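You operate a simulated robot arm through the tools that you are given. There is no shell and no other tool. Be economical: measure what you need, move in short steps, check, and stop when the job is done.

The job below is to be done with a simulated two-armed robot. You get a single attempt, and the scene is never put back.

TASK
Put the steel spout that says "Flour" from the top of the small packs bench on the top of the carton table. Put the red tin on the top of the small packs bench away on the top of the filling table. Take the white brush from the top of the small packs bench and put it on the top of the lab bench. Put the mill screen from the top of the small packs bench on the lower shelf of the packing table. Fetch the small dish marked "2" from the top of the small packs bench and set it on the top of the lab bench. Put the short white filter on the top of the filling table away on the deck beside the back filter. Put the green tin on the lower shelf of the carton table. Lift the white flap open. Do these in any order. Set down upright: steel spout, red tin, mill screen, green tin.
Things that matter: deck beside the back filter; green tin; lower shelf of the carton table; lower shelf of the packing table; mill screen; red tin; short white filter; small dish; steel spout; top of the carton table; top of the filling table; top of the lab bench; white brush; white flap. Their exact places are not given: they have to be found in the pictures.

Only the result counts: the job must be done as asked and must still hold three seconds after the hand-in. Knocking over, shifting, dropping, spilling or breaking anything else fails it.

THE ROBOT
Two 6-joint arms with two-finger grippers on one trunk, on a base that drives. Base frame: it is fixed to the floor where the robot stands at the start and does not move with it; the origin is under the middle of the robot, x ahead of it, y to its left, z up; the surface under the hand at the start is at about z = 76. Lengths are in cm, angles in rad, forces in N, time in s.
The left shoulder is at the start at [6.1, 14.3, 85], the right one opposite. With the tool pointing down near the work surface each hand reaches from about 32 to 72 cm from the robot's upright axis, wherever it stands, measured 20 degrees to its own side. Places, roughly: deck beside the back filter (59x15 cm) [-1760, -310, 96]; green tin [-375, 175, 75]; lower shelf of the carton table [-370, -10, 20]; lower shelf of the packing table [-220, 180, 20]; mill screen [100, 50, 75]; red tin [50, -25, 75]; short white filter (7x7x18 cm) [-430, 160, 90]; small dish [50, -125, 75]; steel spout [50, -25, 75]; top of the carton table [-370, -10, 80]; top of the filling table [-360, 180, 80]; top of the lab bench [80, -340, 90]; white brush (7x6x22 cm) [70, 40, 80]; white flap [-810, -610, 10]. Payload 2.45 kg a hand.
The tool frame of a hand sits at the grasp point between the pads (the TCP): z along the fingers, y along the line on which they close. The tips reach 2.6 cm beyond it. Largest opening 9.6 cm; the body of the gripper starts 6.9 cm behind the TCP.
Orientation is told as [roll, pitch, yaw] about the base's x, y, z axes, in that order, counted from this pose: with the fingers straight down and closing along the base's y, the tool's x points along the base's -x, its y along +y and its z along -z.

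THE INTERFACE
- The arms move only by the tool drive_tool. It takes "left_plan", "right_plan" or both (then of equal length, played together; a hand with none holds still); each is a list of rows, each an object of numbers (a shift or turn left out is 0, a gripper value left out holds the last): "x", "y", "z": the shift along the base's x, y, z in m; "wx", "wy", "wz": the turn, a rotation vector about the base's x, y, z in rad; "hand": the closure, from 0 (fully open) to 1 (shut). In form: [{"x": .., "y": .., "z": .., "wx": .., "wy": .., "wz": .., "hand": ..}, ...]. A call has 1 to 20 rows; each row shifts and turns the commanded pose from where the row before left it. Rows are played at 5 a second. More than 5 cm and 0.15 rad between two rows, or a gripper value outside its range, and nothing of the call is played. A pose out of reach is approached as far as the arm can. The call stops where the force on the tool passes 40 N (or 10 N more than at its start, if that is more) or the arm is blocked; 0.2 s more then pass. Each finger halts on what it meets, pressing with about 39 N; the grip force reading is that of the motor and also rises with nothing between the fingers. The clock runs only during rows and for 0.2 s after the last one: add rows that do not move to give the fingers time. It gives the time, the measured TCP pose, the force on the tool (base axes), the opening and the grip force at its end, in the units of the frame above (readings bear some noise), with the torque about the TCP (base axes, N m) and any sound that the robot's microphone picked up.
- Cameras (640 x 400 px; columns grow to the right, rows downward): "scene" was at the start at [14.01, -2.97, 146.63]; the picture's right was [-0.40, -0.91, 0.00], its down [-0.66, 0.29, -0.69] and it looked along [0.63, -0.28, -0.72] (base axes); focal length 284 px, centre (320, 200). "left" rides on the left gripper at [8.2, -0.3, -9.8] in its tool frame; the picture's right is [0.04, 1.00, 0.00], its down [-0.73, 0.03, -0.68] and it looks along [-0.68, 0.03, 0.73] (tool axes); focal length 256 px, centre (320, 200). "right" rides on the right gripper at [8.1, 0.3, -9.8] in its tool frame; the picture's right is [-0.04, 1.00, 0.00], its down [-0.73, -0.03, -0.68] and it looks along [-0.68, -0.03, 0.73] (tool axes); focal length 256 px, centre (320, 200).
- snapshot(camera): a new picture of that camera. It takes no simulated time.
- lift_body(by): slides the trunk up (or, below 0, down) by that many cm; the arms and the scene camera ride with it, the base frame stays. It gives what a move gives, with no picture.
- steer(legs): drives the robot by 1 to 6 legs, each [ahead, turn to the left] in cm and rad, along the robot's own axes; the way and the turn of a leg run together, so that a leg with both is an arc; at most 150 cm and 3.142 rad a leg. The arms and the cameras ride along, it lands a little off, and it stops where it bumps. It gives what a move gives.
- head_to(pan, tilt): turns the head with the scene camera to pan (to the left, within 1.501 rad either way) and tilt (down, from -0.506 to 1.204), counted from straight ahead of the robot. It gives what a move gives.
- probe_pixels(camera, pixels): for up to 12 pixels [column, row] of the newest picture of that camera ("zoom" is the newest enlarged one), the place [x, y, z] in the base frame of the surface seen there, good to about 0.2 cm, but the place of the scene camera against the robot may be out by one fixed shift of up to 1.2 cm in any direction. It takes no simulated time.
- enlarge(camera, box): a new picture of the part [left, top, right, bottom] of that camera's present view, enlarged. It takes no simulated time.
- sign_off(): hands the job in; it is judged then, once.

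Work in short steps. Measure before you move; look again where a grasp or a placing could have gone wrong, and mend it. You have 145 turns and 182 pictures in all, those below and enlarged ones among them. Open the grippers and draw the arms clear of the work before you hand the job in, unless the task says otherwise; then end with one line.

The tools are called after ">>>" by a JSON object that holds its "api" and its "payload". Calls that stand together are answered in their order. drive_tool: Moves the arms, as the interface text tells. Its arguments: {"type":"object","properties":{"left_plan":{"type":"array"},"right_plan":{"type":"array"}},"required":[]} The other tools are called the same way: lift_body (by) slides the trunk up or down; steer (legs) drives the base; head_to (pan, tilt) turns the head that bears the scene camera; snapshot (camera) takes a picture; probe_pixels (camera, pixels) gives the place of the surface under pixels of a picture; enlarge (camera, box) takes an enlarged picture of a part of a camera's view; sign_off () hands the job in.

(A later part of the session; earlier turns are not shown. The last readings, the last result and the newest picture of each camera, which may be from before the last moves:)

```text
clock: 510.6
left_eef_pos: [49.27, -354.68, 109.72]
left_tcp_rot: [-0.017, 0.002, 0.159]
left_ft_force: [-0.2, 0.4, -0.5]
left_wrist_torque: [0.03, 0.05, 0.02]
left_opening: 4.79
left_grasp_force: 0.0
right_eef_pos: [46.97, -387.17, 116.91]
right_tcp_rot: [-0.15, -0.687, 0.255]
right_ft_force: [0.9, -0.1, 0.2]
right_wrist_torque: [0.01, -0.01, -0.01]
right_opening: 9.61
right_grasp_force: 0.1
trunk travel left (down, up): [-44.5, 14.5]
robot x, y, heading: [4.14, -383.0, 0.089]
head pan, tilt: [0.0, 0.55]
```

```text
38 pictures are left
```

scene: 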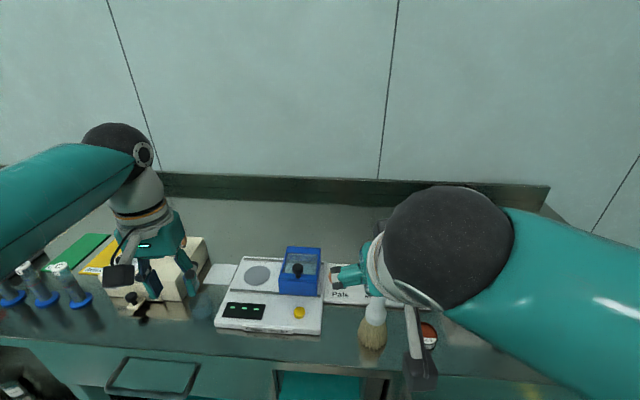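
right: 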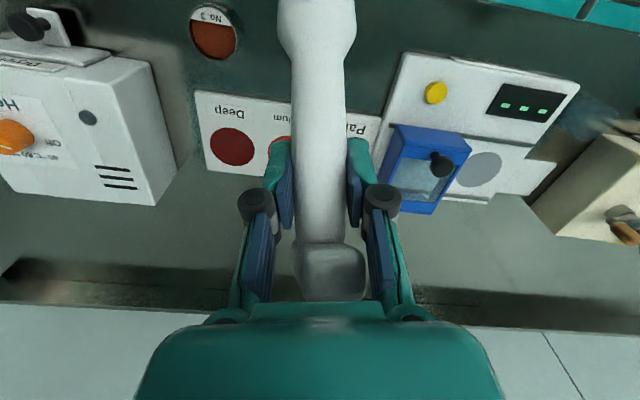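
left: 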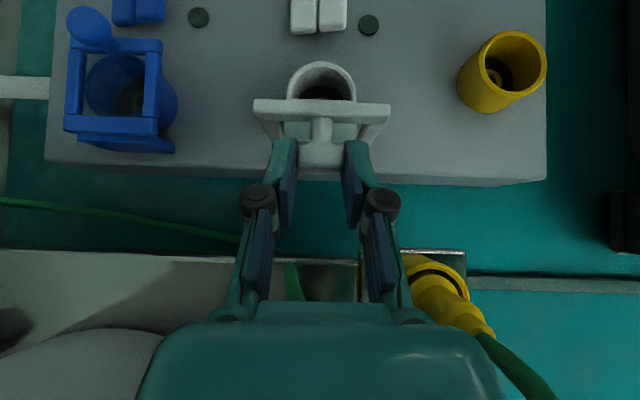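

Brush stands. I retreat, level the right tool, back off and go to the dish station near (50,−125).

>>> {"api": "drive_tool", "payload": {"right_plan": [{"x": -0.04}, {"x": -0.04}, {"x": -0.02, "wy": 0.14}, {"wy": 0.14}, {"wy": 0.14}, {"wy": 0.14}, {"wy": 0.14}, {}]}}

>>> {"api": "steer", "payload": {"legs": [[-55, 0], [0, 0.75], [0, 0.735], [140, 0], [115, 0], [0, -0.75]]}}

>>> {"api": "steer", "payload": {"legs": [[0, -0.75]]}}

>>> {"api": "head_to", "payload": {"pan": 0.0, "tilt": 0.7}}

>>> {"api": "snapshot", "payload": {"camera": "scene"}}

```text
clock: 512.4
left_eef_pos: [49.16, -354.65, 109.66]
left_tcp_rot: [-0.016, 0.001, 0.161]
left_ft_force: [-0.2, -0.3, 0.1]
left_wrist_torque: [-0.02, -0.01, 0.0]
left_opening: 4.8
left_grasp_force: 0.1
right_eef_pos: [36.82, -387.53, 116.81]
right_tcp_rot: [0.015, -0.003, 0.197]
right_ft_force: [-0.1, 0.4, -0.5]
right_wrist_torque: [0.02, 0.0, 0.0]
right_opening: 9.61
right_grasp_force: 0.0
trunk travel left (down, up): [-44.5, 14.5]
robot x, y, heading: [4.16, -382.69, 0.08]
head pan, tilt: [0.0, 0.55]
```

```text
clock: 519.9
left_eef_pos: [-72.38, -337.82, 109.63]
left_tcp_rot: [-0.017, 0.004, 1.583]
left_ft_force: [-0.5, -0.2, -1.1]
left_wrist_torque: [-0.01, -0.08, 0.01]
left_opening: 4.81
left_grasp_force: 0.0
right_eef_pos: [-41.87, -354.73, 116.9]
right_tcp_rot: [0.01, -0.001, 1.619]
right_ft_force: [-0.5, 0.5, -0.6]
right_wrist_torque: [-0.03, -0.05, -0.05]
right_opening: 9.6
right_grasp_force: 0.0
trunk travel left (down, up): [-44.5, 14.5]
robot x, y, heading: [-45.78, -386.78, 1.541]
head pan, tilt: [0.0, 0.55]
stopped in leg 3: the robot was blocked; the commanded pose is now the measured one
```

```text
clock: 522.5
left_eef_pos: [-32.36, -332.97, 109.77]
left_tcp_rot: [-0.016, 0.001, 0.847]
left_ft_force: [-0.4, 0.9, 0.3]
left_wrist_torque: [0.02, 0.02, 0.03]
left_opening: 4.84
left_grasp_force: 0.0
right_eef_pos: [-21.02, -366.02, 116.91]
right_tcp_rot: [0.013, -0.003, 0.883]
right_ft_force: [-0.1, 0.9, -0.4]
right_wrist_torque: [-0.01, -0.01, 0.04]
right_opening: 9.6
right_grasp_force: 0.1
trunk travel left (down, up): [-44.5, 14.5]
robot x, y, heading: [-47.73, -385.31, 0.804]
head pan, tilt: [0.0, 0.55]
```

```text
clock: 523.2
left_eef_pos: [-32.53, -332.87, 109.84]
left_tcp_rot: [-0.019, 0.0, 0.847]
left_ft_force: [-0.6, 0.2, -0.1]
left_wrist_torque: [-0.02, -0.06, 0.0]
left_opening: 4.81
left_grasp_force: 0.1
right_eef_pos: [-21.26, -366.12, 117.1]
right_tcp_rot: [0.015, -0.006, 0.881]
right_ft_force: [-1.1, 0.1, 0.5]
right_wrist_torque: [-0.02, -0.01, -0.02]
right_opening: 9.58
right_grasp_force: 0.1
trunk travel left (down, up): [-44.5, 14.5]
robot x, y, heading: [-48.12, -385.2, 0.805]
head pan, tilt: [0.0, 0.7]
```

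```text
37 pictures are left
```

scene: 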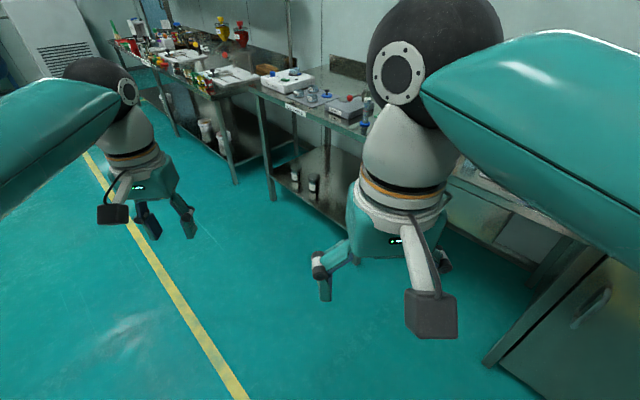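

I continue: turn to +y, drive 258 cm, turn to face the bench.

>>> {"api": "steer", "payload": {"legs": [[0, 0.73], [130, 0], [128, 0], [0, -0.75], [0, -0.72]]}}

>>> {"api": "snapshot", "payload": {"camera": "scene"}}

```text
clock: 542.5
left_eef_pos: [12.06, -101.03, 109.81]
left_tcp_rot: [-0.017, 0.001, 0.097]
left_ft_force: [0.0, -0.1, -0.2]
left_wrist_torque: [0.02, -0.02, 0.03]
left_opening: 4.78
left_grasp_force: 0.0
right_eef_pos: [-2.24, -132.88, 117.05]
right_tcp_rot: [0.014, -0.005, 0.136]
right_ft_force: [-0.4, -1.1, 0.4]
right_wrist_torque: [0.0, 0.0, 0.0]
right_opening: 9.6
right_grasp_force: 0.1
trunk travel left (down, up): [-44.5, 14.5]
robot x, y, heading: [-35.11, -122.92, 0.067]
head pan, tilt: [0.0, 0.7]
```

```text
36 pictures are left
```

scene: 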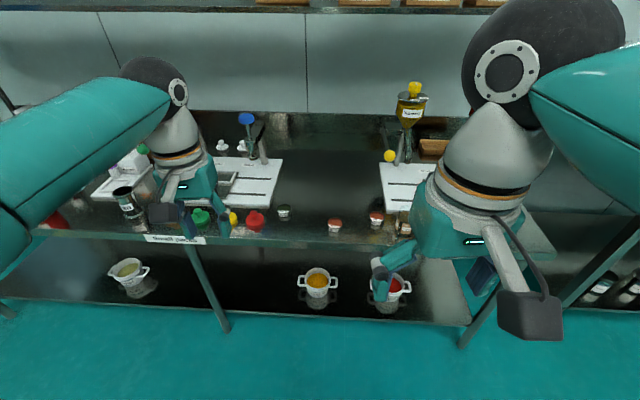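

Three small dishes at (284,212),(335,225),(377,220); enlarge to read numbers.

>>> {"api": "enlarge", "payload": {"camera": "scene", "box": [265, 195, 405, 245]}}

>>> {"api": "probe_pixels", "payload": {"camera": "scene", "pixels": [[284, 208], [335, 219], [377, 214], [335, 228], [377, 225], [284, 217], [310, 235], [256, 222]]}}

```text
4.57 times, centred on (335, 220) of scene
```

zoom: 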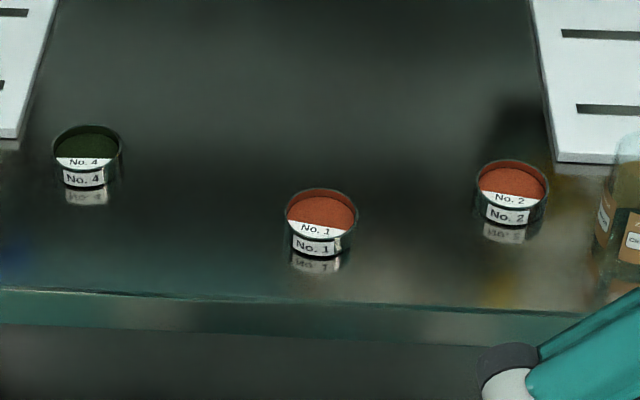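

```text
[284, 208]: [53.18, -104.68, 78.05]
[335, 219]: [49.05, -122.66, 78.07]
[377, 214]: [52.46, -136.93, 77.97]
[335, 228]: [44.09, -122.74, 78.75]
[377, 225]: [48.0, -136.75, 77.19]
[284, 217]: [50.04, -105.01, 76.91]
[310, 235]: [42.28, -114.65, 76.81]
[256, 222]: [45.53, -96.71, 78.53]
```

Dish No. 2 is the right one at (51,−137). I drive 35 cm ahead and view with the right camera.

>>> {"api": "steer", "payload": {"legs": [[35, 0]]}}

>>> {"api": "drive_tool", "payload": {"right_plan": [{"z": -0.04}, {"z": -0.04}, {"z": -0.02}, {}]}}

>>> {"api": "snapshot", "payload": {"camera": "right"}}

```text
clock: 544.7
left_eef_pos: [47.17, -98.71, 109.81]
left_tcp_rot: [-0.016, 0.001, 0.097]
left_ft_force: [0.2, 0.7, -0.2]
left_wrist_torque: [-0.01, 0.02, 0.03]
left_opening: 4.76
left_grasp_force: 0.0
right_eef_pos: [32.89, -130.61, 117.02]
right_tcp_rot: [0.014, -0.003, 0.134]
right_ft_force: [0.2, -0.6, 0.8]
right_wrist_torque: [0.02, 0.0, 0.0]
right_opening: 9.59
right_grasp_force: 0.0
trunk travel left (down, up): [-44.5, 14.5]
robot x, y, heading: [-0.21, -120.98, 0.068]
head pan, tilt: [0.0, 0.7]
```

```text
clock: 545.7
left_eef_pos: [47.07, -98.68, 109.84]
left_tcp_rot: [-0.016, 0.002, 0.1]
left_ft_force: [0.4, 0.2, 0.9]
left_wrist_torque: [-0.01, 0.01, 0.0]
left_opening: 4.81
left_grasp_force: 0.1
right_eef_pos: [32.75, -130.39, 106.99]
right_tcp_rot: [0.014, -0.002, 0.134]
right_ft_force: [-0.6, 0.2, 0.2]
right_wrist_torque: [0.0, 0.01, 0.0]
right_opening: 9.6
right_grasp_force: 0.1
trunk travel left (down, up): [-44.5, 14.5]
robot x, y, heading: [0.17, -120.53, 0.065]
head pan, tilt: [0.0, 0.7]
```

```text
34 pictures are left
```

right: 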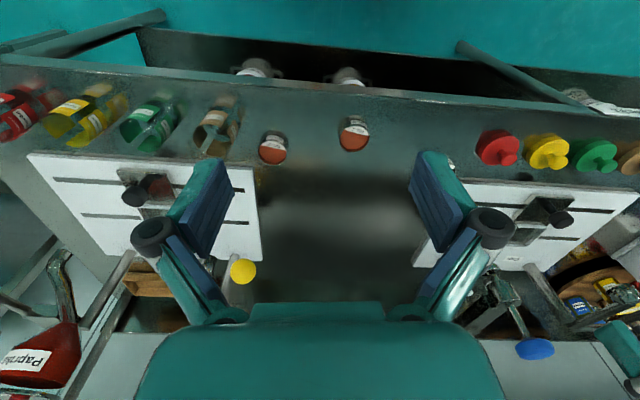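

Dish 2 is at right-camera (273,150). Probe its rim.

>>> {"api": "probe_pixels", "payload": {"camera": "right", "pixels": [[273, 150], [260, 152], [286, 152], [273, 164], [273, 136], [245, 140], [230, 125], [215, 150]]}}

>>> {"api": "enlarge", "payload": {"camera": "right", "box": [190, 90, 350, 200]}}

```text
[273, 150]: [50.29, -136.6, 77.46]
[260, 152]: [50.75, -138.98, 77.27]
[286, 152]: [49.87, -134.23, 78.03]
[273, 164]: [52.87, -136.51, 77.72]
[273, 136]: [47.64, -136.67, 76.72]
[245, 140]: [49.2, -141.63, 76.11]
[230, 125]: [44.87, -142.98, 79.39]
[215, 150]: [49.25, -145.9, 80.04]
```

```text
3.64 times, centred on (270, 145) of right
```

zoom: 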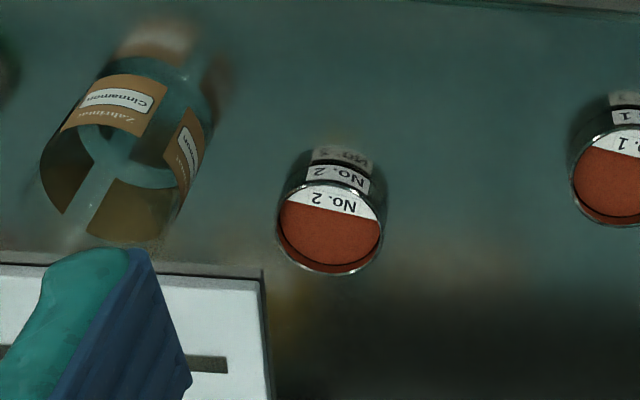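

Dish centre ≈(50.9,−136.6), diameter ~5 cm, rim 78.2. I pre-close to ~7.5 cm (a jar is nearby at y≈−143), move over and descend to z≈88.

>>> {"api": "drive_tool", "payload": {"right_plan": [{"x": 0.045, "y": -0.0155, "hand": 0.22}, {"x": 0.045, "y": -0.0155}, {"x": 0.045, "y": -0.0155}, {"x": 0.0465, "y": -0.0155}, {"z": -0.045}, {"z": -0.045}, {"z": -0.045}, {"z": -0.045}, {}]}}

>>> {"api": "snapshot", "payload": {"camera": "right"}}

```text
clock: 547.7
left_eef_pos: [47.06, -98.62, 109.86]
left_tcp_rot: [-0.015, 0.002, 0.098]
left_ft_force: [-0.2, -0.2, -0.6]
left_wrist_torque: [0.0, 0.02, -0.02]
left_opening: 4.82
left_grasp_force: 0.1
right_eef_pos: [50.82, -136.88, 89.07]
right_tcp_rot: [0.017, -0.004, 0.133]
right_ft_force: [0.6, -1.1, 0.7]
right_wrist_torque: [0.0, -0.01, 0.03]
right_opening: 7.49
right_grasp_force: 0.1
trunk travel left (down, up): [-44.5, 14.5]
robot x, y, heading: [-0.1, -120.76, 0.065]
head pan, tilt: [0.0, 0.7]
```

```text
32 pictures are left
```

right: 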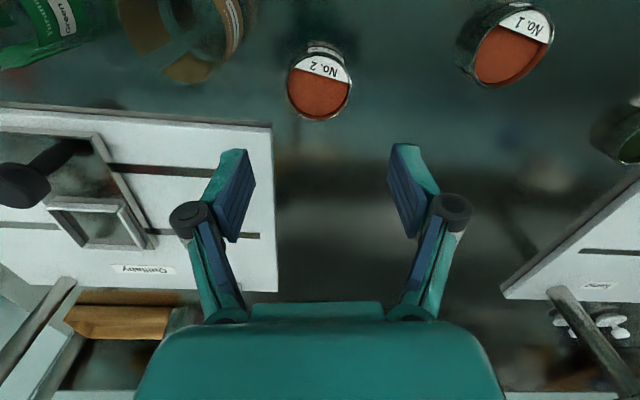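

Centred. Descend to z≈79.3 and close.

>>> {"api": "drive_tool", "payload": {"right_plan": [{"z": -0.04}, {"z": -0.04}, {"z": -0.017}, {}, {"hand": 0.4}, {"hand": 0.6}, {"hand": 1.0}, {}, {}]}}

>>> {"api": "snapshot", "payload": {"camera": "right"}}

```text
clock: 549.7
left_eef_pos: [47.02, -98.64, 109.86]
left_tcp_rot: [-0.016, 0.001, 0.097]
left_ft_force: [-0.2, -0.4, 0.3]
left_wrist_torque: [-0.02, 0.01, 0.0]
left_opening: 4.81
left_grasp_force: 0.1
right_eef_pos: [50.73, -136.7, 79.31]
right_tcp_rot: [0.013, -0.006, 0.134]
right_ft_force: [-0.7, 0.4, 0.0]
right_wrist_torque: [0.01, 0.01, 0.01]
right_opening: 4.98
right_grasp_force: 39.1
trunk travel left (down, up): [-44.5, 14.5]
robot x, y, heading: [-0.11, -121.19, 0.064]
head pan, tilt: [0.0, 0.7]
```

```text
31 pictures are left
```

right: 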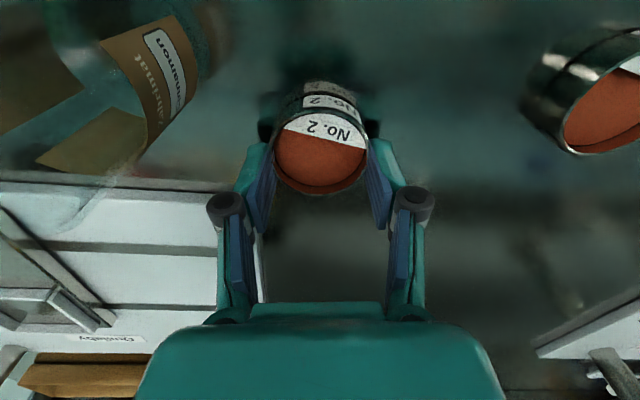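

Gripped (4.98 cm). I lift smoothly and draw it back, then drive to the lab bench.

>>> {"api": "drive_tool", "payload": {"right_plan": [{"z": 0.01}, {"z": 0.02}, {"z": 0.03}, {"z": 0.03}, {"z": 0.03}, {"z": 0.03}, {"z": 0.03}, {"z": 0.03}, {"z": 0.02}, {"x": -0.02}, {"x": -0.03}, {"x": -0.03}, {"x": -0.03}, {"x": -0.03}, {"x": -0.02}, {}]}}

>>> {"api": "snapshot", "payload": {"camera": "right"}}

>>> {"api": "steer", "payload": {"legs": [[-45, 0], [0, -0.8], [0, -0.75], [120, 0], [110, 0]]}}

```text
clock: 553.1
left_eef_pos: [47.08, -98.6, 109.9]
left_tcp_rot: [-0.016, 0.002, 0.099]
left_ft_force: [0.7, -0.1, 0.9]
left_wrist_torque: [0.0, 0.01, 0.0]
left_opening: 4.78
left_grasp_force: 0.0
right_eef_pos: [34.8, -136.79, 102.47]
right_tcp_rot: [0.014, -0.006, 0.133]
right_ft_force: [-0.2, 0.6, -1.0]
right_wrist_torque: [-0.02, 0.01, -0.01]
right_opening: 4.93
right_grasp_force: 38.8
trunk travel left (down, up): [-44.5, 14.5]
robot x, y, heading: [-0.18, -121.13, 0.06]
head pan, tilt: [0.0, 0.7]
```

```text
30 pictures are left
```

right: 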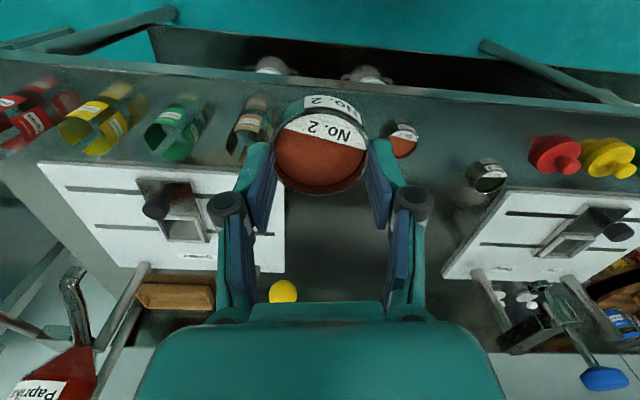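

```text
clock: 559.7
left_eef_pos: [-9.58, -161.87, 110.02]
left_tcp_rot: [-0.012, 0.003, -1.153]
left_ft_force: [-0.9, -0.1, 0.1]
left_wrist_torque: [0.03, -0.01, 0.01]
left_opening: 4.76
left_grasp_force: 0.0
right_eef_pos: [-49.64, -162.42, 102.49]
right_tcp_rot: [0.016, -0.005, -1.115]
right_ft_force: [-0.3, -0.5, -0.4]
right_wrist_torque: [0.03, 0.03, -0.01]
right_opening: 4.92
right_grasp_force: 38.8
trunk travel left (down, up): [-44.5, 14.5]
robot x, y, heading: [-41.63, -122.1, -1.215]
head pan, tilt: [0.0, 0.7]
stopped in leg 3: the robot was blocked; the commanded pose is now the measured one
```

Dish is level. I continue to y≈−300 and inspect the left part of the lab bench for a free spot.

>>> {"api": "steer", "payload": {"legs": [[0, -0.36], [100, 0], [80, 0], [0, 0.8], [0, 0.7]]}}

>>> {"api": "head_to", "payload": {"pan": 0.0, "tilt": 0.55}}

>>> {"api": "snapshot", "payload": {"camera": "scene"}}

```text
clock: 574.0
left_eef_pos: [8.53, -300.74, 110.07]
left_tcp_rot: [-0.016, -0.001, -0.241]
left_ft_force: [-0.3, -0.1, 0.1]
left_wrist_torque: [0.01, 0.04, 0.02]
left_opening: 4.79
left_grasp_force: 0.2
right_eef_pos: [-15.65, -332.67, 102.64]
right_tcp_rot: [0.014, -0.001, -0.204]
right_ft_force: [0.4, 0.8, -0.4]
right_wrist_torque: [-0.01, 0.02, 0.06]
right_opening: 4.89
right_grasp_force: 38.6
trunk travel left (down, up): [-44.5, 14.5]
robot x, y, heading: [-43.83, -306.31, -0.27]
head pan, tilt: [0.0, 0.7]
stopped in leg 5: the robot was blocked; the commanded pose is now the measured one
```

```text
clock: 574.7
left_eef_pos: [8.48, -300.81, 110.1]
left_tcp_rot: [-0.017, 0.001, -0.241]
left_ft_force: [0.2, -1.1, 0.6]
left_wrist_torque: [-0.02, 0.0, -0.04]
left_opening: 4.8
left_grasp_force: 0.0
right_eef_pos: [-15.77, -332.74, 102.6]
right_tcp_rot: [0.014, -0.004, -0.206]
right_ft_force: [-0.4, 0.0, -0.4]
right_wrist_torque: [-0.03, -0.03, 0.01]
right_opening: 4.88
right_grasp_force: 39.1
trunk travel left (down, up): [-44.5, 14.5]
robot x, y, heading: [-44.15, -306.11, -0.272]
head pan, tilt: [0.0, 0.55]
```

```text
29 pictures are left
```

scene: 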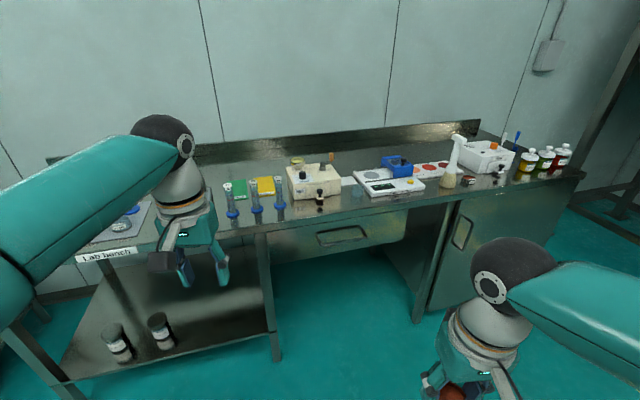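

I probe candidate free spots: left of the tubes and the front strip.

>>> {"api": "probe_pixels", "payload": {"camera": "scene", "pixels": [[220, 222], [232, 212], [279, 205], [300, 212], [225, 200], [215, 185], [150, 235], [140, 212], [265, 222], [345, 200], [290, 190], [218, 230]]}}

>>> {"api": "drive_tool", "payload": {"left_plan": [{"y": 0.04}, {"y": 0.04, "x": -0.02}, {"y": 0.04, "x": -0.02}, {"y": 0.04, "x": -0.02}, {"x": -0.03}, {}]}}

>>> {"api": "enlarge", "payload": {"camera": "scene", "box": [60, 150, 360, 290]}}

```text
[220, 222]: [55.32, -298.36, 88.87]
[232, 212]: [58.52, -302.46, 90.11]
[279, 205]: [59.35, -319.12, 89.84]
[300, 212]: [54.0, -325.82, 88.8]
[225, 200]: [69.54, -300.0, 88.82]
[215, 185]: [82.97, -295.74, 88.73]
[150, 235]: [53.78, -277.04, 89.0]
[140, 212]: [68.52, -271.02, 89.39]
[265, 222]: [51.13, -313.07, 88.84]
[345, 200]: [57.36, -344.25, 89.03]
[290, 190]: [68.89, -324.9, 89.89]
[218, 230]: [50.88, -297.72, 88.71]
```

```text
clock: 576.1
left_eef_pos: [-0.66, -284.83, 109.87]
left_tcp_rot: [-0.02, 0.001, -0.241]
left_ft_force: [0.4, 0.1, 0.0]
left_wrist_torque: [0.0, 0.0, -0.02]
left_opening: 4.8
left_grasp_force: 0.0
right_eef_pos: [-15.86, -332.8, 102.56]
right_tcp_rot: [0.016, -0.004, -0.206]
right_ft_force: [0.2, 0.0, -0.2]
right_wrist_torque: [-0.04, 0.01, 0.02]
right_opening: 4.88
right_grasp_force: 39.7
trunk travel left (down, up): [-44.5, 14.5]
robot x, y, heading: [-44.26, -306.42, -0.269]
head pan, tilt: [0.0, 0.55]
```

```text
2.13 times, centred on (210, 220) of scene
```

zoom: 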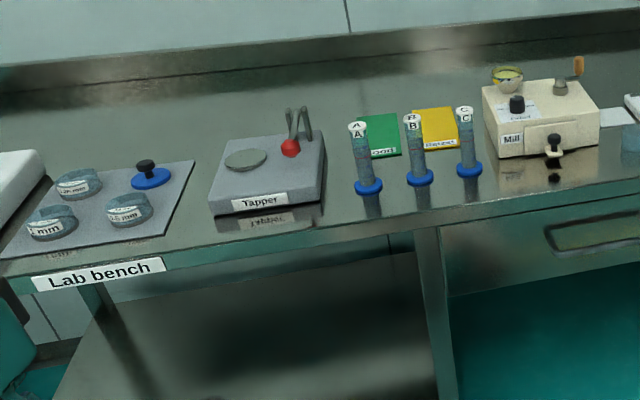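

Good free spot: about (56,−328), in front of the Mill's left corner and right of tube C. I pull the left hand back and drive 48 cm ahead.

>>> {"api": "drive_tool", "payload": {"left_plan": [{"x": -0.03, "z": 0.02}, {"x": -0.03, "z": 0.02}, {}]}}

>>> {"api": "steer", "payload": {"legs": [[47, 0]]}}

>>> {"api": "snapshot", "payload": {"camera": "right"}}

```text
clock: 576.9
left_eef_pos: [-6.76, -284.92, 114.0]
left_tcp_rot: [-0.016, 0.001, -0.241]
left_ft_force: [-0.1, -0.4, 0.1]
left_wrist_torque: [0.03, -0.01, -0.01]
left_opening: 4.79
left_grasp_force: 0.0
right_eef_pos: [-15.84, -332.89, 102.72]
right_tcp_rot: [0.016, -0.005, -0.207]
right_ft_force: [-0.4, 0.8, 0.0]
right_wrist_torque: [0.01, 0.03, 0.03]
right_opening: 4.93
right_grasp_force: 38.3
trunk travel left (down, up): [-44.5, 14.5]
robot x, y, heading: [-43.94, -306.47, -0.271]
head pan, tilt: [0.0, 0.55]
```

```text
clock: 579.7
left_eef_pos: [38.15, -296.93, 113.99]
left_tcp_rot: [-0.018, 0.0, -0.232]
left_ft_force: [0.6, -0.6, -0.2]
left_wrist_torque: [-0.03, 0.03, 0.0]
left_opening: 4.8
left_grasp_force: 0.1
right_eef_pos: [29.51, -344.81, 102.61]
right_tcp_rot: [0.017, -0.003, -0.198]
right_ft_force: [0.2, 0.4, 0.2]
right_wrist_torque: [-0.01, 0.02, 0.02]
right_opening: 4.87
right_grasp_force: 38.7
trunk travel left (down, up): [-44.5, 14.5]
robot x, y, heading: [1.13, -318.61, -0.264]
head pan, tilt: [0.0, 0.55]
```

```text
27 pictures are left
```

right: 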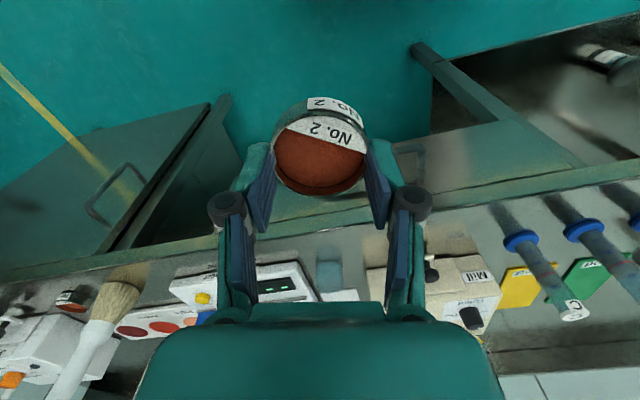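

I probe the spot in the right camera's frame.

>>> {"api": "probe_pixels", "payload": {"camera": "right", "pixels": [[520, 243], [505, 243], [480, 235], [480, 250], [468, 258], [425, 262], [432, 275], [465, 225], [490, 215], [450, 265], [490, 270], [505, 255]]}}

```text
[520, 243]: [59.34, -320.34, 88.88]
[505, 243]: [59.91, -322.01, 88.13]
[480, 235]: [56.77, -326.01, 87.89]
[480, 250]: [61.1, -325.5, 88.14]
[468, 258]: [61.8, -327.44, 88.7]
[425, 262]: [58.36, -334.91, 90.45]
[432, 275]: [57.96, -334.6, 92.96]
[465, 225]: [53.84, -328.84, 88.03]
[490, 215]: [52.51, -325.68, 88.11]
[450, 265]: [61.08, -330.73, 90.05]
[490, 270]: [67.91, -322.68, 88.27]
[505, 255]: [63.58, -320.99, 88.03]
```

Spot is clear: target (55.5,−327.2). I move over it, keeping height, then look at clearance while lowering.

>>> {"api": "drive_tool", "payload": {"right_plan": [{"x": 0.02, "y": 0.012, "wz": 0.03}, {"x": 0.034, "y": 0.0235, "wz": 0.03}, {"x": 0.034, "y": 0.0235, "wz": 0.03}, {"x": 0.034, "y": 0.0235, "wz": 0.03}, {"x": 0.034, "y": 0.0235, "wz": 0.03}, {"x": 0.034, "y": 0.0235, "wz": 0.03}, {"x": 0.034, "y": 0.0235, "wz": 0.02}, {"x": 0.034, "y": 0.0235}, {"z": -0.03}, {"z": -0.03}, {"z": -0.03}, {}]}}

>>> {"api": "snapshot", "payload": {"camera": "right"}}

```text
clock: 582.3
left_eef_pos: [37.97, -296.92, 114.09]
left_tcp_rot: [-0.017, 0.0, -0.232]
left_ft_force: [-0.2, 0.1, 0.0]
left_wrist_torque: [-0.01, -0.02, -0.03]
left_opening: 4.81
left_grasp_force: 0.0
right_eef_pos: [55.66, -327.17, 93.56]
right_tcp_rot: [0.016, -0.004, 0.004]
right_ft_force: [0.6, 0.5, 0.9]
right_wrist_torque: [-0.01, 0.02, 0.02]
right_opening: 4.88
right_grasp_force: 39.2
trunk travel left (down, up): [-44.5, 14.5]
robot x, y, heading: [0.91, -318.54, -0.258]
head pan, tilt: [0.0, 0.55]
```

```text
26 pictures are left
```

right: 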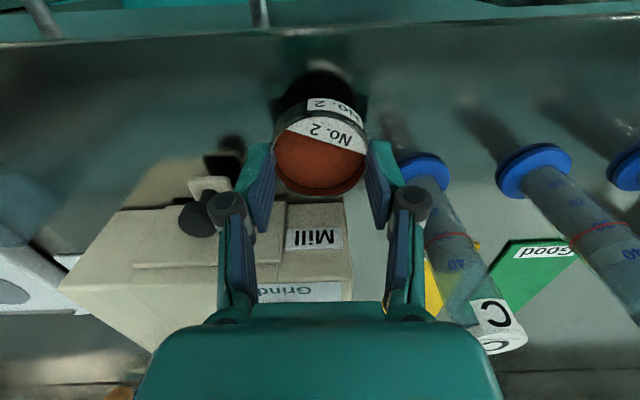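

Close to tube C on the +y side; I shift −0.8 cm in y and ease down to contact.

>>> {"api": "drive_tool", "payload": {"right_plan": [{"y": -0.008}, {"z": -0.01}, {"z": -0.006}, {"z": -0.003}, {"z": -0.003}, {"z": -0.002}, {}]}}

```text
clock: 583.9
left_eef_pos: [38.03, -296.91, 114.07]
left_tcp_rot: [-0.018, 0.0, -0.233]
left_ft_force: [0.1, -0.5, -0.2]
left_wrist_torque: [0.0, 0.0, 0.01]
left_opening: 4.78
left_grasp_force: 0.0
right_eef_pos: [55.43, -327.96, 91.48]
right_tcp_rot: [0.014, -0.007, 0.004]
right_ft_force: [-0.3, 0.3, 10.5]
right_wrist_torque: [-0.22, 0.12, -0.01]
right_opening: 4.93
right_grasp_force: 39.4
trunk travel left (down, up): [-44.5, 14.5]
robot x, y, heading: [1.31, -318.45, -0.258]
head pan, tilt: [0.0, 0.55]
```

Contact (10.5 N). I open partially, rise straight, then retract.

>>> {"api": "drive_tool", "payload": {"right_plan": [{"hand": 0.4}, {"hand": 0.33}, {}, {}, {"z": 0.02}, {"z": 0.04}, {"z": 0.04}, {"z": 0.04}, {"x": -0.04}, {"x": -0.045}, {"x": -0.045}, {"x": -0.045}, {"x": -0.045, "hand": 0}, {}]}}

>>> {"api": "snapshot", "payload": {"camera": "right"}}

```text
clock: 586.9
left_eef_pos: [38.21, -296.9, 114.01]
left_tcp_rot: [-0.017, 0.001, -0.232]
left_ft_force: [0.3, -0.2, 0.3]
left_wrist_torque: [0.01, -0.01, 0.01]
left_opening: 4.79
left_grasp_force: 0.0
right_eef_pos: [33.34, -328.13, 105.28]
right_tcp_rot: [0.016, -0.004, 0.003]
right_ft_force: [0.5, -1.3, 0.2]
right_wrist_torque: [0.01, 0.04, -0.02]
right_opening: 9.63
right_grasp_force: 0.0
trunk travel left (down, up): [-44.5, 14.5]
robot x, y, heading: [0.92, -318.51, -0.256]
head pan, tilt: [0.0, 0.55]
```

```text
25 pictures are left
```

right: 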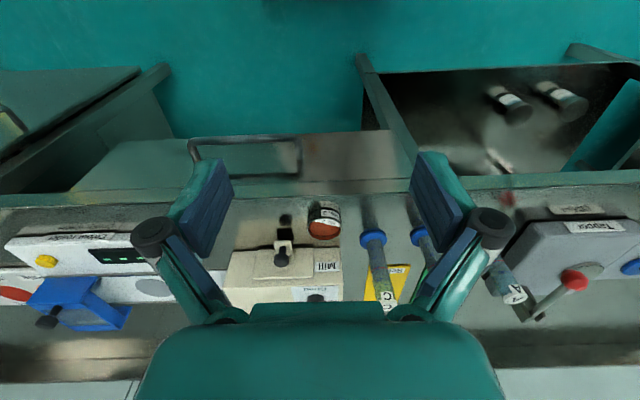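

Dish No. 2 is set down upright at (324,222). Next the spout and red tin: back off and drive to y≈−20.

>>> {"api": "steer", "payload": {"legs": [[-48, 0], [0, 0.65], [0, 0.6], [0, 0.57], [140, 0], [143, 0]]}}

```text
clock: 593.9
left_eef_pos: [-55.28, -264.2, 113.96]
left_tcp_rot: [-0.016, 0.0, 1.036]
left_ft_force: [-0.3, -1.0, -0.4]
left_wrist_torque: [0.01, -0.05, -0.02]
left_opening: 4.8
left_grasp_force: 0.1
right_eef_pos: [-26.72, -277.91, 105.51]
right_tcp_rot: [0.014, -0.006, 1.272]
right_ft_force: [-0.7, 0.0, 0.1]
right_wrist_torque: [-0.03, -0.04, -0.01]
right_opening: 9.59
right_grasp_force: 0.1
trunk travel left (down, up): [-44.5, 14.5]
robot x, y, heading: [-42.5, -307.9, 1.009]
head pan, tilt: [0.0, 0.55]
stopped in leg 3: the robot was blocked; the commanded pose is now the measured one
```

Continue: finish the turn and drive up to y≈−20, then face the bench.

>>> {"api": "steer", "payload": {"legs": [[0, 0.53], [140, 0], [146, 0], [0, -0.75], [0, -0.75]]}}

>>> {"api": "head_to", "payload": {"pan": 0.0, "tilt": 0.75}}

>>> {"api": "snapshot", "payload": {"camera": "scene"}}

```text
clock: 613.2
left_eef_pos: [-5.5, 15.44, 114.19]
left_tcp_rot: [-0.018, 0.0, 0.285]
left_ft_force: [0.3, -0.9, 0.2]
left_wrist_torque: [0.02, 0.03, -0.02]
left_opening: 4.79
left_grasp_force: 0.0
right_eef_pos: [5.83, -14.04, 105.49]
right_tcp_rot: [0.017, -0.006, 0.519]
right_ft_force: [0.0, -0.4, 0.2]
right_wrist_torque: [0.05, -0.01, -0.01]
right_opening: 9.59
right_grasp_force: 0.1
trunk travel left (down, up): [-44.5, 14.5]
robot x, y, heading: [-27.38, -21.66, 0.238]
head pan, tilt: [0.0, 0.55]
stopped in leg 5: the robot was blocked; the commanded pose is now the measured one
```

```text
clock: 613.9
left_eef_pos: [-5.33, 15.58, 114.27]
left_tcp_rot: [-0.017, 0.0, 0.284]
left_ft_force: [-0.4, 1.0, 0.5]
left_wrist_torque: [0.01, -0.01, 0.0]
left_opening: 4.81
left_grasp_force: 0.0
right_eef_pos: [5.78, -13.93, 105.43]
right_tcp_rot: [0.015, -0.006, 0.518]
right_ft_force: [-1.1, -0.2, 0.4]
right_wrist_torque: [-0.01, 0.02, 0.02]
right_opening: 9.6
right_grasp_force: 0.0
trunk travel left (down, up): [-44.5, 14.5]
robot x, y, heading: [-27.58, -21.38, 0.241]
head pan, tilt: [0.0, 0.75]
```

```text
24 pictures are left
```

scene: 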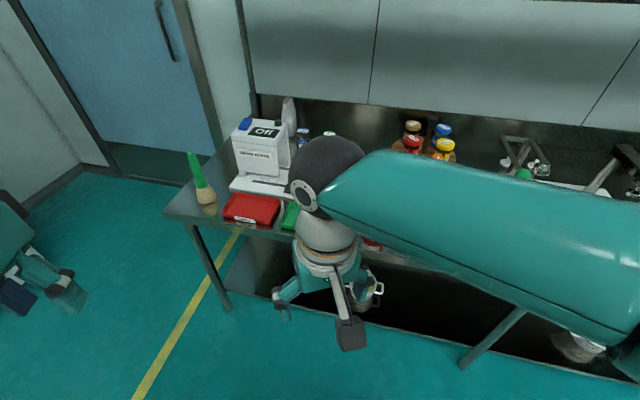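

I straighten up and drive 28 cm ahead, then view with the right camera.

>>> {"api": "steer", "payload": {"legs": [[0, -0.24], [28, 0]]}}

>>> {"api": "snapshot", "payload": {"camera": "right"}}

```text
clock: 616.8
left_eef_pos: [30.95, 9.03, 114.16]
left_tcp_rot: [-0.016, 0.001, 0.04]
left_ft_force: [0.5, -0.5, -0.5]
left_wrist_torque: [-0.01, 0.05, -0.04]
left_opening: 4.81
left_grasp_force: 0.1
right_eef_pos: [34.7, -22.4, 105.42]
right_tcp_rot: [0.016, -0.004, 0.273]
right_ft_force: [0.5, -0.4, -0.5]
right_wrist_torque: [-0.03, 0.05, -0.02]
right_opening: 9.59
right_grasp_force: 0.1
trunk travel left (down, up): [-44.5, 14.5]
robot x, y, heading: [0.36, -22.15, -0.004]
head pan, tilt: [0.0, 0.75]
```

```text
23 pictures are left
```

right: 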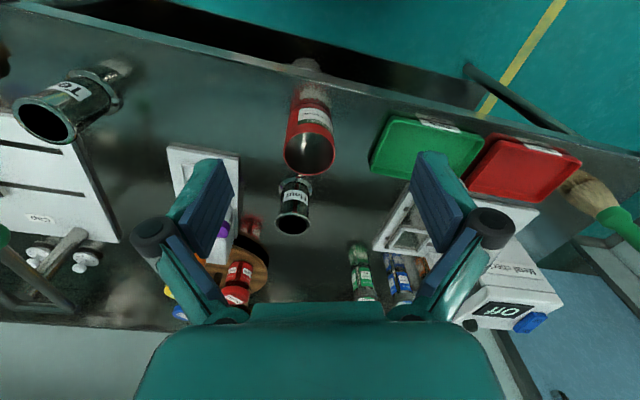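

I probe the tin's and spout's rims.

>>> {"api": "probe_pixels", "payload": {"camera": "right", "pixels": [[286, 152], [334, 152], [310, 174], [310, 132], [296, 132], [276, 222], [310, 222], [293, 236], [293, 208], [296, 188], [310, 115]]}}

>>> {"api": "enlarge", "payload": {"camera": "right", "box": [240, 60, 380, 260]}}

```text
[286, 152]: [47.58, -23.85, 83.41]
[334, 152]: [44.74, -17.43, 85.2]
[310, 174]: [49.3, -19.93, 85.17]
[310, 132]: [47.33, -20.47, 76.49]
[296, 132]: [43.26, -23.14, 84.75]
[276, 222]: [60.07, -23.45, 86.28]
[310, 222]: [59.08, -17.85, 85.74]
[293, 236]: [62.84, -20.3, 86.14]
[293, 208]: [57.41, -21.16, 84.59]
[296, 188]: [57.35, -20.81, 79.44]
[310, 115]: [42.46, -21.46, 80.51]
```

```text
2.00 times, centred on (310, 160) of right
```

zoom: 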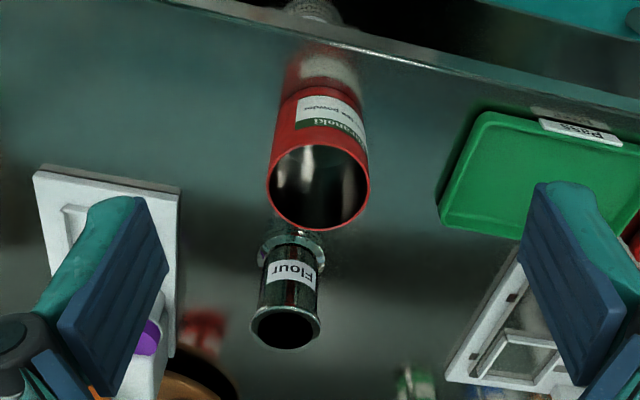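

Red tin centre ≈(46.0,−20.6), rim 85.2, Ø7.1; spout centre ≈(60,−20.6), rim 86, Ø5.7. I grasp the tin with the right hand (closing along y).

>>> {"api": "drive_tool", "payload": {"right_plan": [{"x": 0.038, "y": 0.006, "wz": -0.091}, {"x": 0.038, "y": 0.006, "wz": -0.091}, {"x": 0.037, "y": 0.006, "wz": -0.091}, {"z": -0.045}, {"z": -0.045}, {"z": -0.045}, {}]}}

>>> {"api": "snapshot", "payload": {"camera": "right"}}

```text
clock: 618.4
left_eef_pos: [30.73, 9.0, 114.3]
left_tcp_rot: [-0.015, -0.001, 0.037]
left_ft_force: [-0.1, -0.3, -0.7]
left_wrist_torque: [-0.01, 0.0, -0.04]
left_opening: 4.81
left_grasp_force: 0.2
right_eef_pos: [45.72, -20.51, 92.09]
right_tcp_rot: [0.016, -0.005, 0.001]
right_ft_force: [-0.9, -0.3, 0.9]
right_wrist_torque: [-0.03, 0.02, 0.0]
right_opening: 9.58
right_grasp_force: 0.0
trunk travel left (down, up): [-44.5, 14.5]
robot x, y, heading: [0.34, -21.38, -0.011]
head pan, tilt: [0.0, 0.75]
```

```text
21 pictures are left
```

right: 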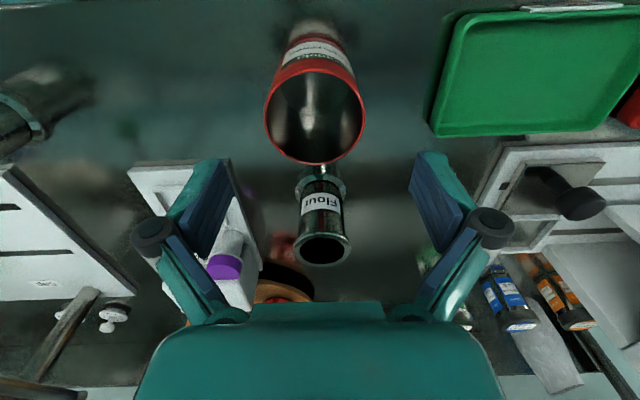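

Slightly off: shift x −0.4, y −0.4 cm; descend to 80.5 and close, then lift.

>>> {"api": "drive_tool", "payload": {"right_plan": [{"x": -0.004, "y": -0.004, "z": -0.03}, {"z": -0.045}, {"z": -0.04}, {}, {"hand": 0.4}, {"hand": 0.7}, {"hand": 1}, {}, {}, {"z": 0.02}, {"z": 0.04}, {"z": 0.045}, {"z": 0.045}, {"z": 0.045}, {"z": 0.045}, {}]}}

>>> {"api": "snapshot", "payload": {"camera": "right"}}

```text
clock: 621.8
left_eef_pos: [30.63, 9.13, 114.23]
left_tcp_rot: [-0.016, -0.001, 0.038]
left_ft_force: [-0.2, 0.4, -0.2]
left_wrist_torque: [0.02, -0.02, 0.02]
left_opening: 4.81
left_grasp_force: 0.0
right_eef_pos: [45.09, -20.89, 104.44]
right_tcp_rot: [0.016, -0.003, -0.001]
right_ft_force: [1.2, -0.7, -1.2]
right_wrist_torque: [-0.02, 0.0, 0.01]
right_opening: 7.1
right_grasp_force: 39.2
trunk travel left (down, up): [-44.5, 14.5]
robot x, y, heading: [0.37, -21.81, -0.004]
head pan, tilt: [0.0, 0.75]
```

```text
20 pictures are left
```

right: 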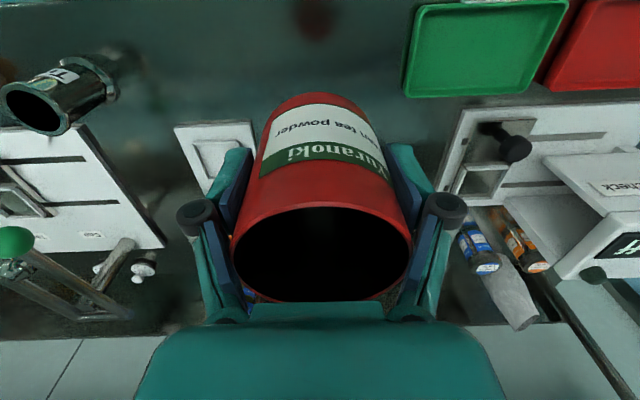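

Tin held (7.1 cm). I move it aside to the right and bring the left hand, opened, over the spout.

>>> {"api": "drive_tool", "payload": {"right_plan": [{"x": -0.01, "y": -0.035}, {"x": -0.01, "y": -0.035}, {"x": -0.01, "y": -0.035}, {"x": -0.01, "y": -0.035}, {"y": -0.035}, {"y": -0.035}, {"y": -0.035}, {"y": -0.035}, {}, {}, {}, {}, {}, {}], "left_plan": [{"hand": 0}, {}, {}, {}, {"x": 0.0327, "y": -0.033}, {"x": 0.0327, "y": -0.033}, {"x": 0.0327, "y": -0.033}, {"x": 0.0327, "y": -0.033, "z": -0.01}, {"x": 0.0327, "y": -0.033, "z": -0.02}, {"x": 0.0327, "y": -0.033, "z": -0.02}, {"x": 0.0327, "y": -0.033, "z": -0.02}, {"x": 0.0327, "y": -0.033, "z": -0.02}, {"x": 0.0327, "y": -0.033, "z": -0.02}, {}]}}

>>> {"api": "snapshot", "payload": {"camera": "left"}}

```text
refused: row 9 steps farther than a row can; nothing moved
```

```text
19 pictures are left
5 turns are left
```

left: 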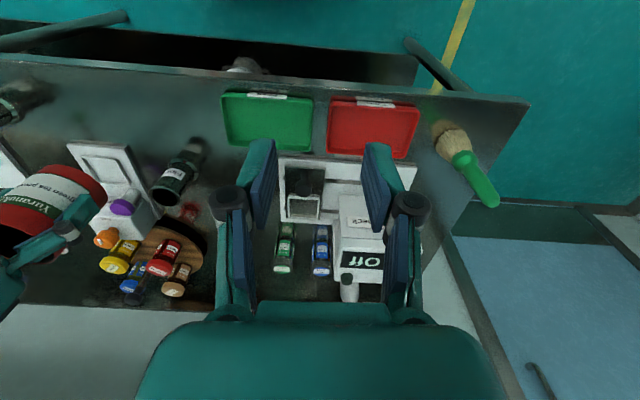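

Only 5 turns are left, so I now batch. This turn: raise trunk, move the tin aside, grasp the spout with the left hand at (59.7,−20.8), lift, retract, and start the drive toward the carton table.

>>> {"api": "lift_body", "payload": {"by": 14}}

>>> {"api": "drive_tool", "payload": {"right_plan": [{"x": -0.005, "y": -0.035}, {"x": -0.005, "y": -0.035}, {"x": -0.005, "y": -0.035}, {"x": -0.005, "y": -0.035}, {"x": -0.005, "y": -0.035}, {"x": -0.005, "y": -0.035}, {"x": -0.005, "y": -0.035}, {"x": -0.005, "y": -0.035}, {}], "left_plan": [{"hand": 0}, {"z": -0.05}, {"z": -0.05}, {"z": -0.05}, {"z": -0.05}, {"z": -0.05}, {"z": -0.05}, {}, {}]}}

>>> {"api": "drive_tool", "payload": {"left_plan": [{"x": 0.0323, "y": -0.0332}, {"x": 0.0323, "y": -0.0332}, {"x": 0.0323, "y": -0.0332}, {"x": 0.0323, "y": -0.0332}, {"x": 0.0323, "y": -0.0332}, {"x": 0.0323, "y": -0.0332}, {"x": 0.0323, "y": -0.0332}, {"x": 0.0323, "y": -0.0332}, {"x": 0.0323, "y": -0.0332}, {}, {"z": -0.04}, {"z": -0.04}, {"z": -0.04}, {"z": -0.04}, {}]}}

>>> {"api": "drive_tool", "payload": {"left_plan": [{"hand": 0.4}, {"hand": 0.7}, {"hand": 1.0}, {}, {}, {"z": 0.02}, {"z": 0.04}, {"z": 0.04}, {"z": 0.04}, {"z": 0.02}, {"x": -0.045}, {"x": -0.045}, {"x": -0.045}, {"x": -0.045}, {"x": -0.045}, {"x": -0.04}, {}]}}

>>> {"api": "snapshot", "payload": {"camera": "left"}}

>>> {"api": "steer", "payload": {"legs": [[-32, 0]]}}

>>> {"api": "steer", "payload": {"legs": [[0, -0.6]]}}

>>> {"api": "steer", "payload": {"legs": [[0, -0.5]]}}

>>> {"api": "steer", "payload": {"legs": [[-122, 0]]}}

>>> {"api": "steer", "payload": {"legs": [[0, 0.6]]}}

>>> {"api": "steer", "payload": {"legs": [[0, 0.5]]}}

```text
clock: 623.5
left_eef_pos: [30.75, 8.95, 128.15]
left_tcp_rot: [-0.018, -0.001, 0.037]
left_ft_force: [-0.3, 0.6, -0.2]
left_wrist_torque: [0.01, -0.01, 0.0]
left_opening: 4.8
left_grasp_force: 0.0
right_eef_pos: [45.3, -20.9, 118.39]
right_tcp_rot: [0.017, -0.004, 0.001]
right_ft_force: [-0.2, 0.0, -1.1]
right_wrist_torque: [-0.01, -0.04, 0.01]
right_opening: 7.03
right_grasp_force: 39.1
trunk travel left (down, up): [-58.5, 0.5]
robot x, y, heading: [0.55, -22.18, -0.005]
head pan, tilt: [0.0, 0.75]
```

```text
clock: 625.5
left_eef_pos: [30.85, 8.97, 98.02]
left_tcp_rot: [-0.017, 0.002, 0.037]
left_ft_force: [-0.3, 0.1, 0.0]
left_wrist_torque: [-0.02, 0.04, 0.03]
left_opening: 9.58
left_grasp_force: 0.1
right_eef_pos: [41.12, -49.12, 118.51]
right_tcp_rot: [0.015, -0.003, 0.002]
right_ft_force: [0.7, 0.4, -0.4]
right_wrist_torque: [-0.03, 0.05, 0.01]
right_opening: 6.97
right_grasp_force: 38.9
trunk travel left (down, up): [-58.5, 0.5]
robot x, y, heading: [0.38, -22.19, -0.004]
head pan, tilt: [0.0, 0.75]
```

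```text
clock: 628.7
left_eef_pos: [59.74, -20.85, 82.19]
left_tcp_rot: [-0.017, -0.002, 0.037]
left_ft_force: [0.3, -0.3, 0.3]
left_wrist_torque: [-0.04, -0.02, 0.01]
left_opening: 9.6
left_grasp_force: 0.1
right_eef_pos: [41.13, -49.21, 118.61]
right_tcp_rot: [0.014, -0.005, 0.0]
right_ft_force: [0.3, 0.3, 0.1]
right_wrist_torque: [-0.01, 0.0, -0.03]
right_opening: 6.9
right_grasp_force: 38.7
trunk travel left (down, up): [-58.5, 0.5]
robot x, y, heading: [0.41, -21.88, -0.002]
head pan, tilt: [0.0, 0.75]
```

```text
clock: 632.3
left_eef_pos: [33.69, -20.76, 98.36]
left_tcp_rot: [-0.016, 0.001, 0.039]
left_ft_force: [0.6, -0.1, -3.2]
left_wrist_torque: [0.02, 0.02, -0.02]
left_opening: 5.54
left_grasp_force: 38.7
right_eef_pos: [41.25, -49.24, 118.51]
right_tcp_rot: [0.016, -0.005, 0.0]
right_ft_force: [0.9, 0.0, -0.3]
right_wrist_torque: [0.03, 0.02, -0.02]
right_opening: 6.9
right_grasp_force: 39.2
trunk travel left (down, up): [-58.5, 0.5]
robot x, y, heading: [0.67, -21.67, 0.001]
head pan, tilt: [0.0, 0.75]
```

```text
18 pictures are left
```

left: 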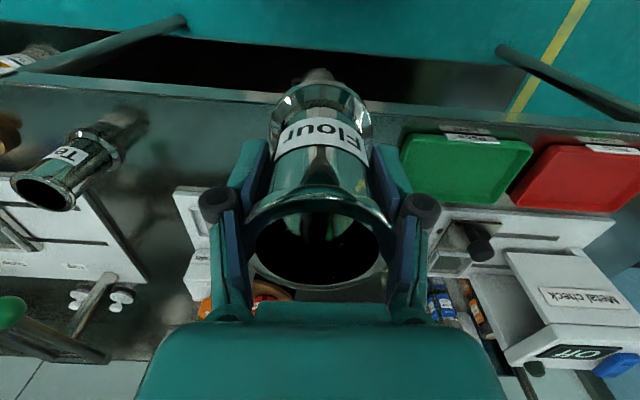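

```text
clock: 634.5
left_eef_pos: [1.39, -20.69, 98.28]
left_tcp_rot: [-0.016, -0.002, 0.036]
left_ft_force: [-0.1, -0.6, -2.0]
left_wrist_torque: [-0.03, 0.02, 0.0]
left_opening: 5.5
left_grasp_force: 38.5
right_eef_pos: [9.07, -49.04, 118.55]
right_tcp_rot: [0.016, -0.007, 0.0]
right_ft_force: [0.1, 0.4, -0.6]
right_wrist_torque: [0.0, -0.01, -0.01]
right_opening: 6.91
right_grasp_force: 38.5
trunk travel left (down, up): [-58.5, 0.5]
robot x, y, heading: [-31.48, -21.97, -0.004]
head pan, tilt: [0.0, 0.75]
```

```text
clock: 636.8
left_eef_pos: [-4.09, -40.04, 98.36]
left_tcp_rot: [-0.017, 0.0, -0.586]
left_ft_force: [-0.3, 1.0, -2.6]
left_wrist_torque: [0.0, -0.02, -0.05]
left_opening: 5.5
left_grasp_force: 39.3
right_eef_pos: [-14.53, -67.62, 118.55]
right_tcp_rot: [0.016, -0.006, -0.623]
right_ft_force: [0.0, -0.2, -0.3]
right_wrist_torque: [-0.01, -0.01, -0.02]
right_opening: 6.87
right_grasp_force: 38.9
trunk travel left (down, up): [-58.5, 0.5]
robot x, y, heading: [-30.31, -20.13, -0.629]
head pan, tilt: [0.0, 0.75]
```

```text
clock: 638.8
left_eef_pos: [-17.07, -50.58, 98.34]
left_tcp_rot: [-0.015, 0.001, -1.088]
left_ft_force: [0.3, -0.5, -3.2]
left_wrist_torque: [-0.02, 0.02, 0.01]
left_opening: 5.51
left_grasp_force: 39.4
right_eef_pos: [-39.42, -69.57, 118.67]
right_tcp_rot: [0.017, -0.003, -1.126]
right_ft_force: [0.8, -1.0, -1.0]
right_wrist_torque: [0.02, 0.03, -0.02]
right_opening: 6.88
right_grasp_force: 39.0
trunk travel left (down, up): [-58.5, 0.5]
robot x, y, heading: [-28.59, -19.26, -1.131]
head pan, tilt: [0.0, 0.75]
```

```text
clock: 645.1
left_eef_pos: [-69.24, 61.04, 98.34]
left_tcp_rot: [-0.016, 0.0, -1.106]
left_ft_force: [0.8, 0.5, -2.6]
left_wrist_torque: [0.0, -0.03, -0.01]
left_opening: 5.51
left_grasp_force: 39.2
right_eef_pos: [-91.65, 42.27, 118.78]
right_tcp_rot: [0.016, -0.003, -1.142]
right_ft_force: [0.1, 0.5, -0.5]
right_wrist_torque: [0.04, 0.01, -0.01]
right_opening: 6.88
right_grasp_force: 38.9
trunk travel left (down, up): [-58.5, 0.5]
robot x, y, heading: [-80.28, 92.49, -1.144]
head pan, tilt: [0.0, 0.75]
```

```text
clock: 647.3
left_eef_pos: [-53.48, 72.47, 98.37]
left_tcp_rot: [-0.016, -0.001, -0.511]
left_ft_force: [0.5, 0.0, -3.4]
left_wrist_torque: [0.02, -0.01, -0.03]
left_opening: 5.52
left_grasp_force: 39.3
right_eef_pos: [-61.73, 44.54, 118.61]
right_tcp_rot: [0.014, -0.002, -0.548]
right_ft_force: [0.5, -0.5, -0.7]
right_wrist_torque: [-0.04, 0.0, 0.02]
right_opening: 6.88
right_grasp_force: 39.2
trunk travel left (down, up): [-58.5, 0.5]
robot x, y, heading: [-80.67, 90.52, -0.55]
head pan, tilt: [0.0, 0.75]
```

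```text
clock: 649.2
left_eef_pos: [-48.04, 87.82, 98.64]
left_tcp_rot: [-0.017, 0.001, -0.019]
left_ft_force: [-0.4, -0.8, -2.8]
left_wrist_torque: [0.0, 0.02, 0.01]
left_opening: 5.48
left_grasp_force: 38.6
right_eef_pos: [-42.15, 59.24, 118.89]
right_tcp_rot: [0.015, -0.004, -0.057]
right_ft_force: [-0.3, 0.6, -0.3]
right_wrist_torque: [-0.01, 0.02, 0.0]
right_opening: 6.88
right_grasp_force: 39.3
trunk travel left (down, up): [-58.5, 0.5]
robot x, y, heading: [-80.9, 88.73, -0.059]
head pan, tilt: [0.0, 0.75]
4 turns are left
```

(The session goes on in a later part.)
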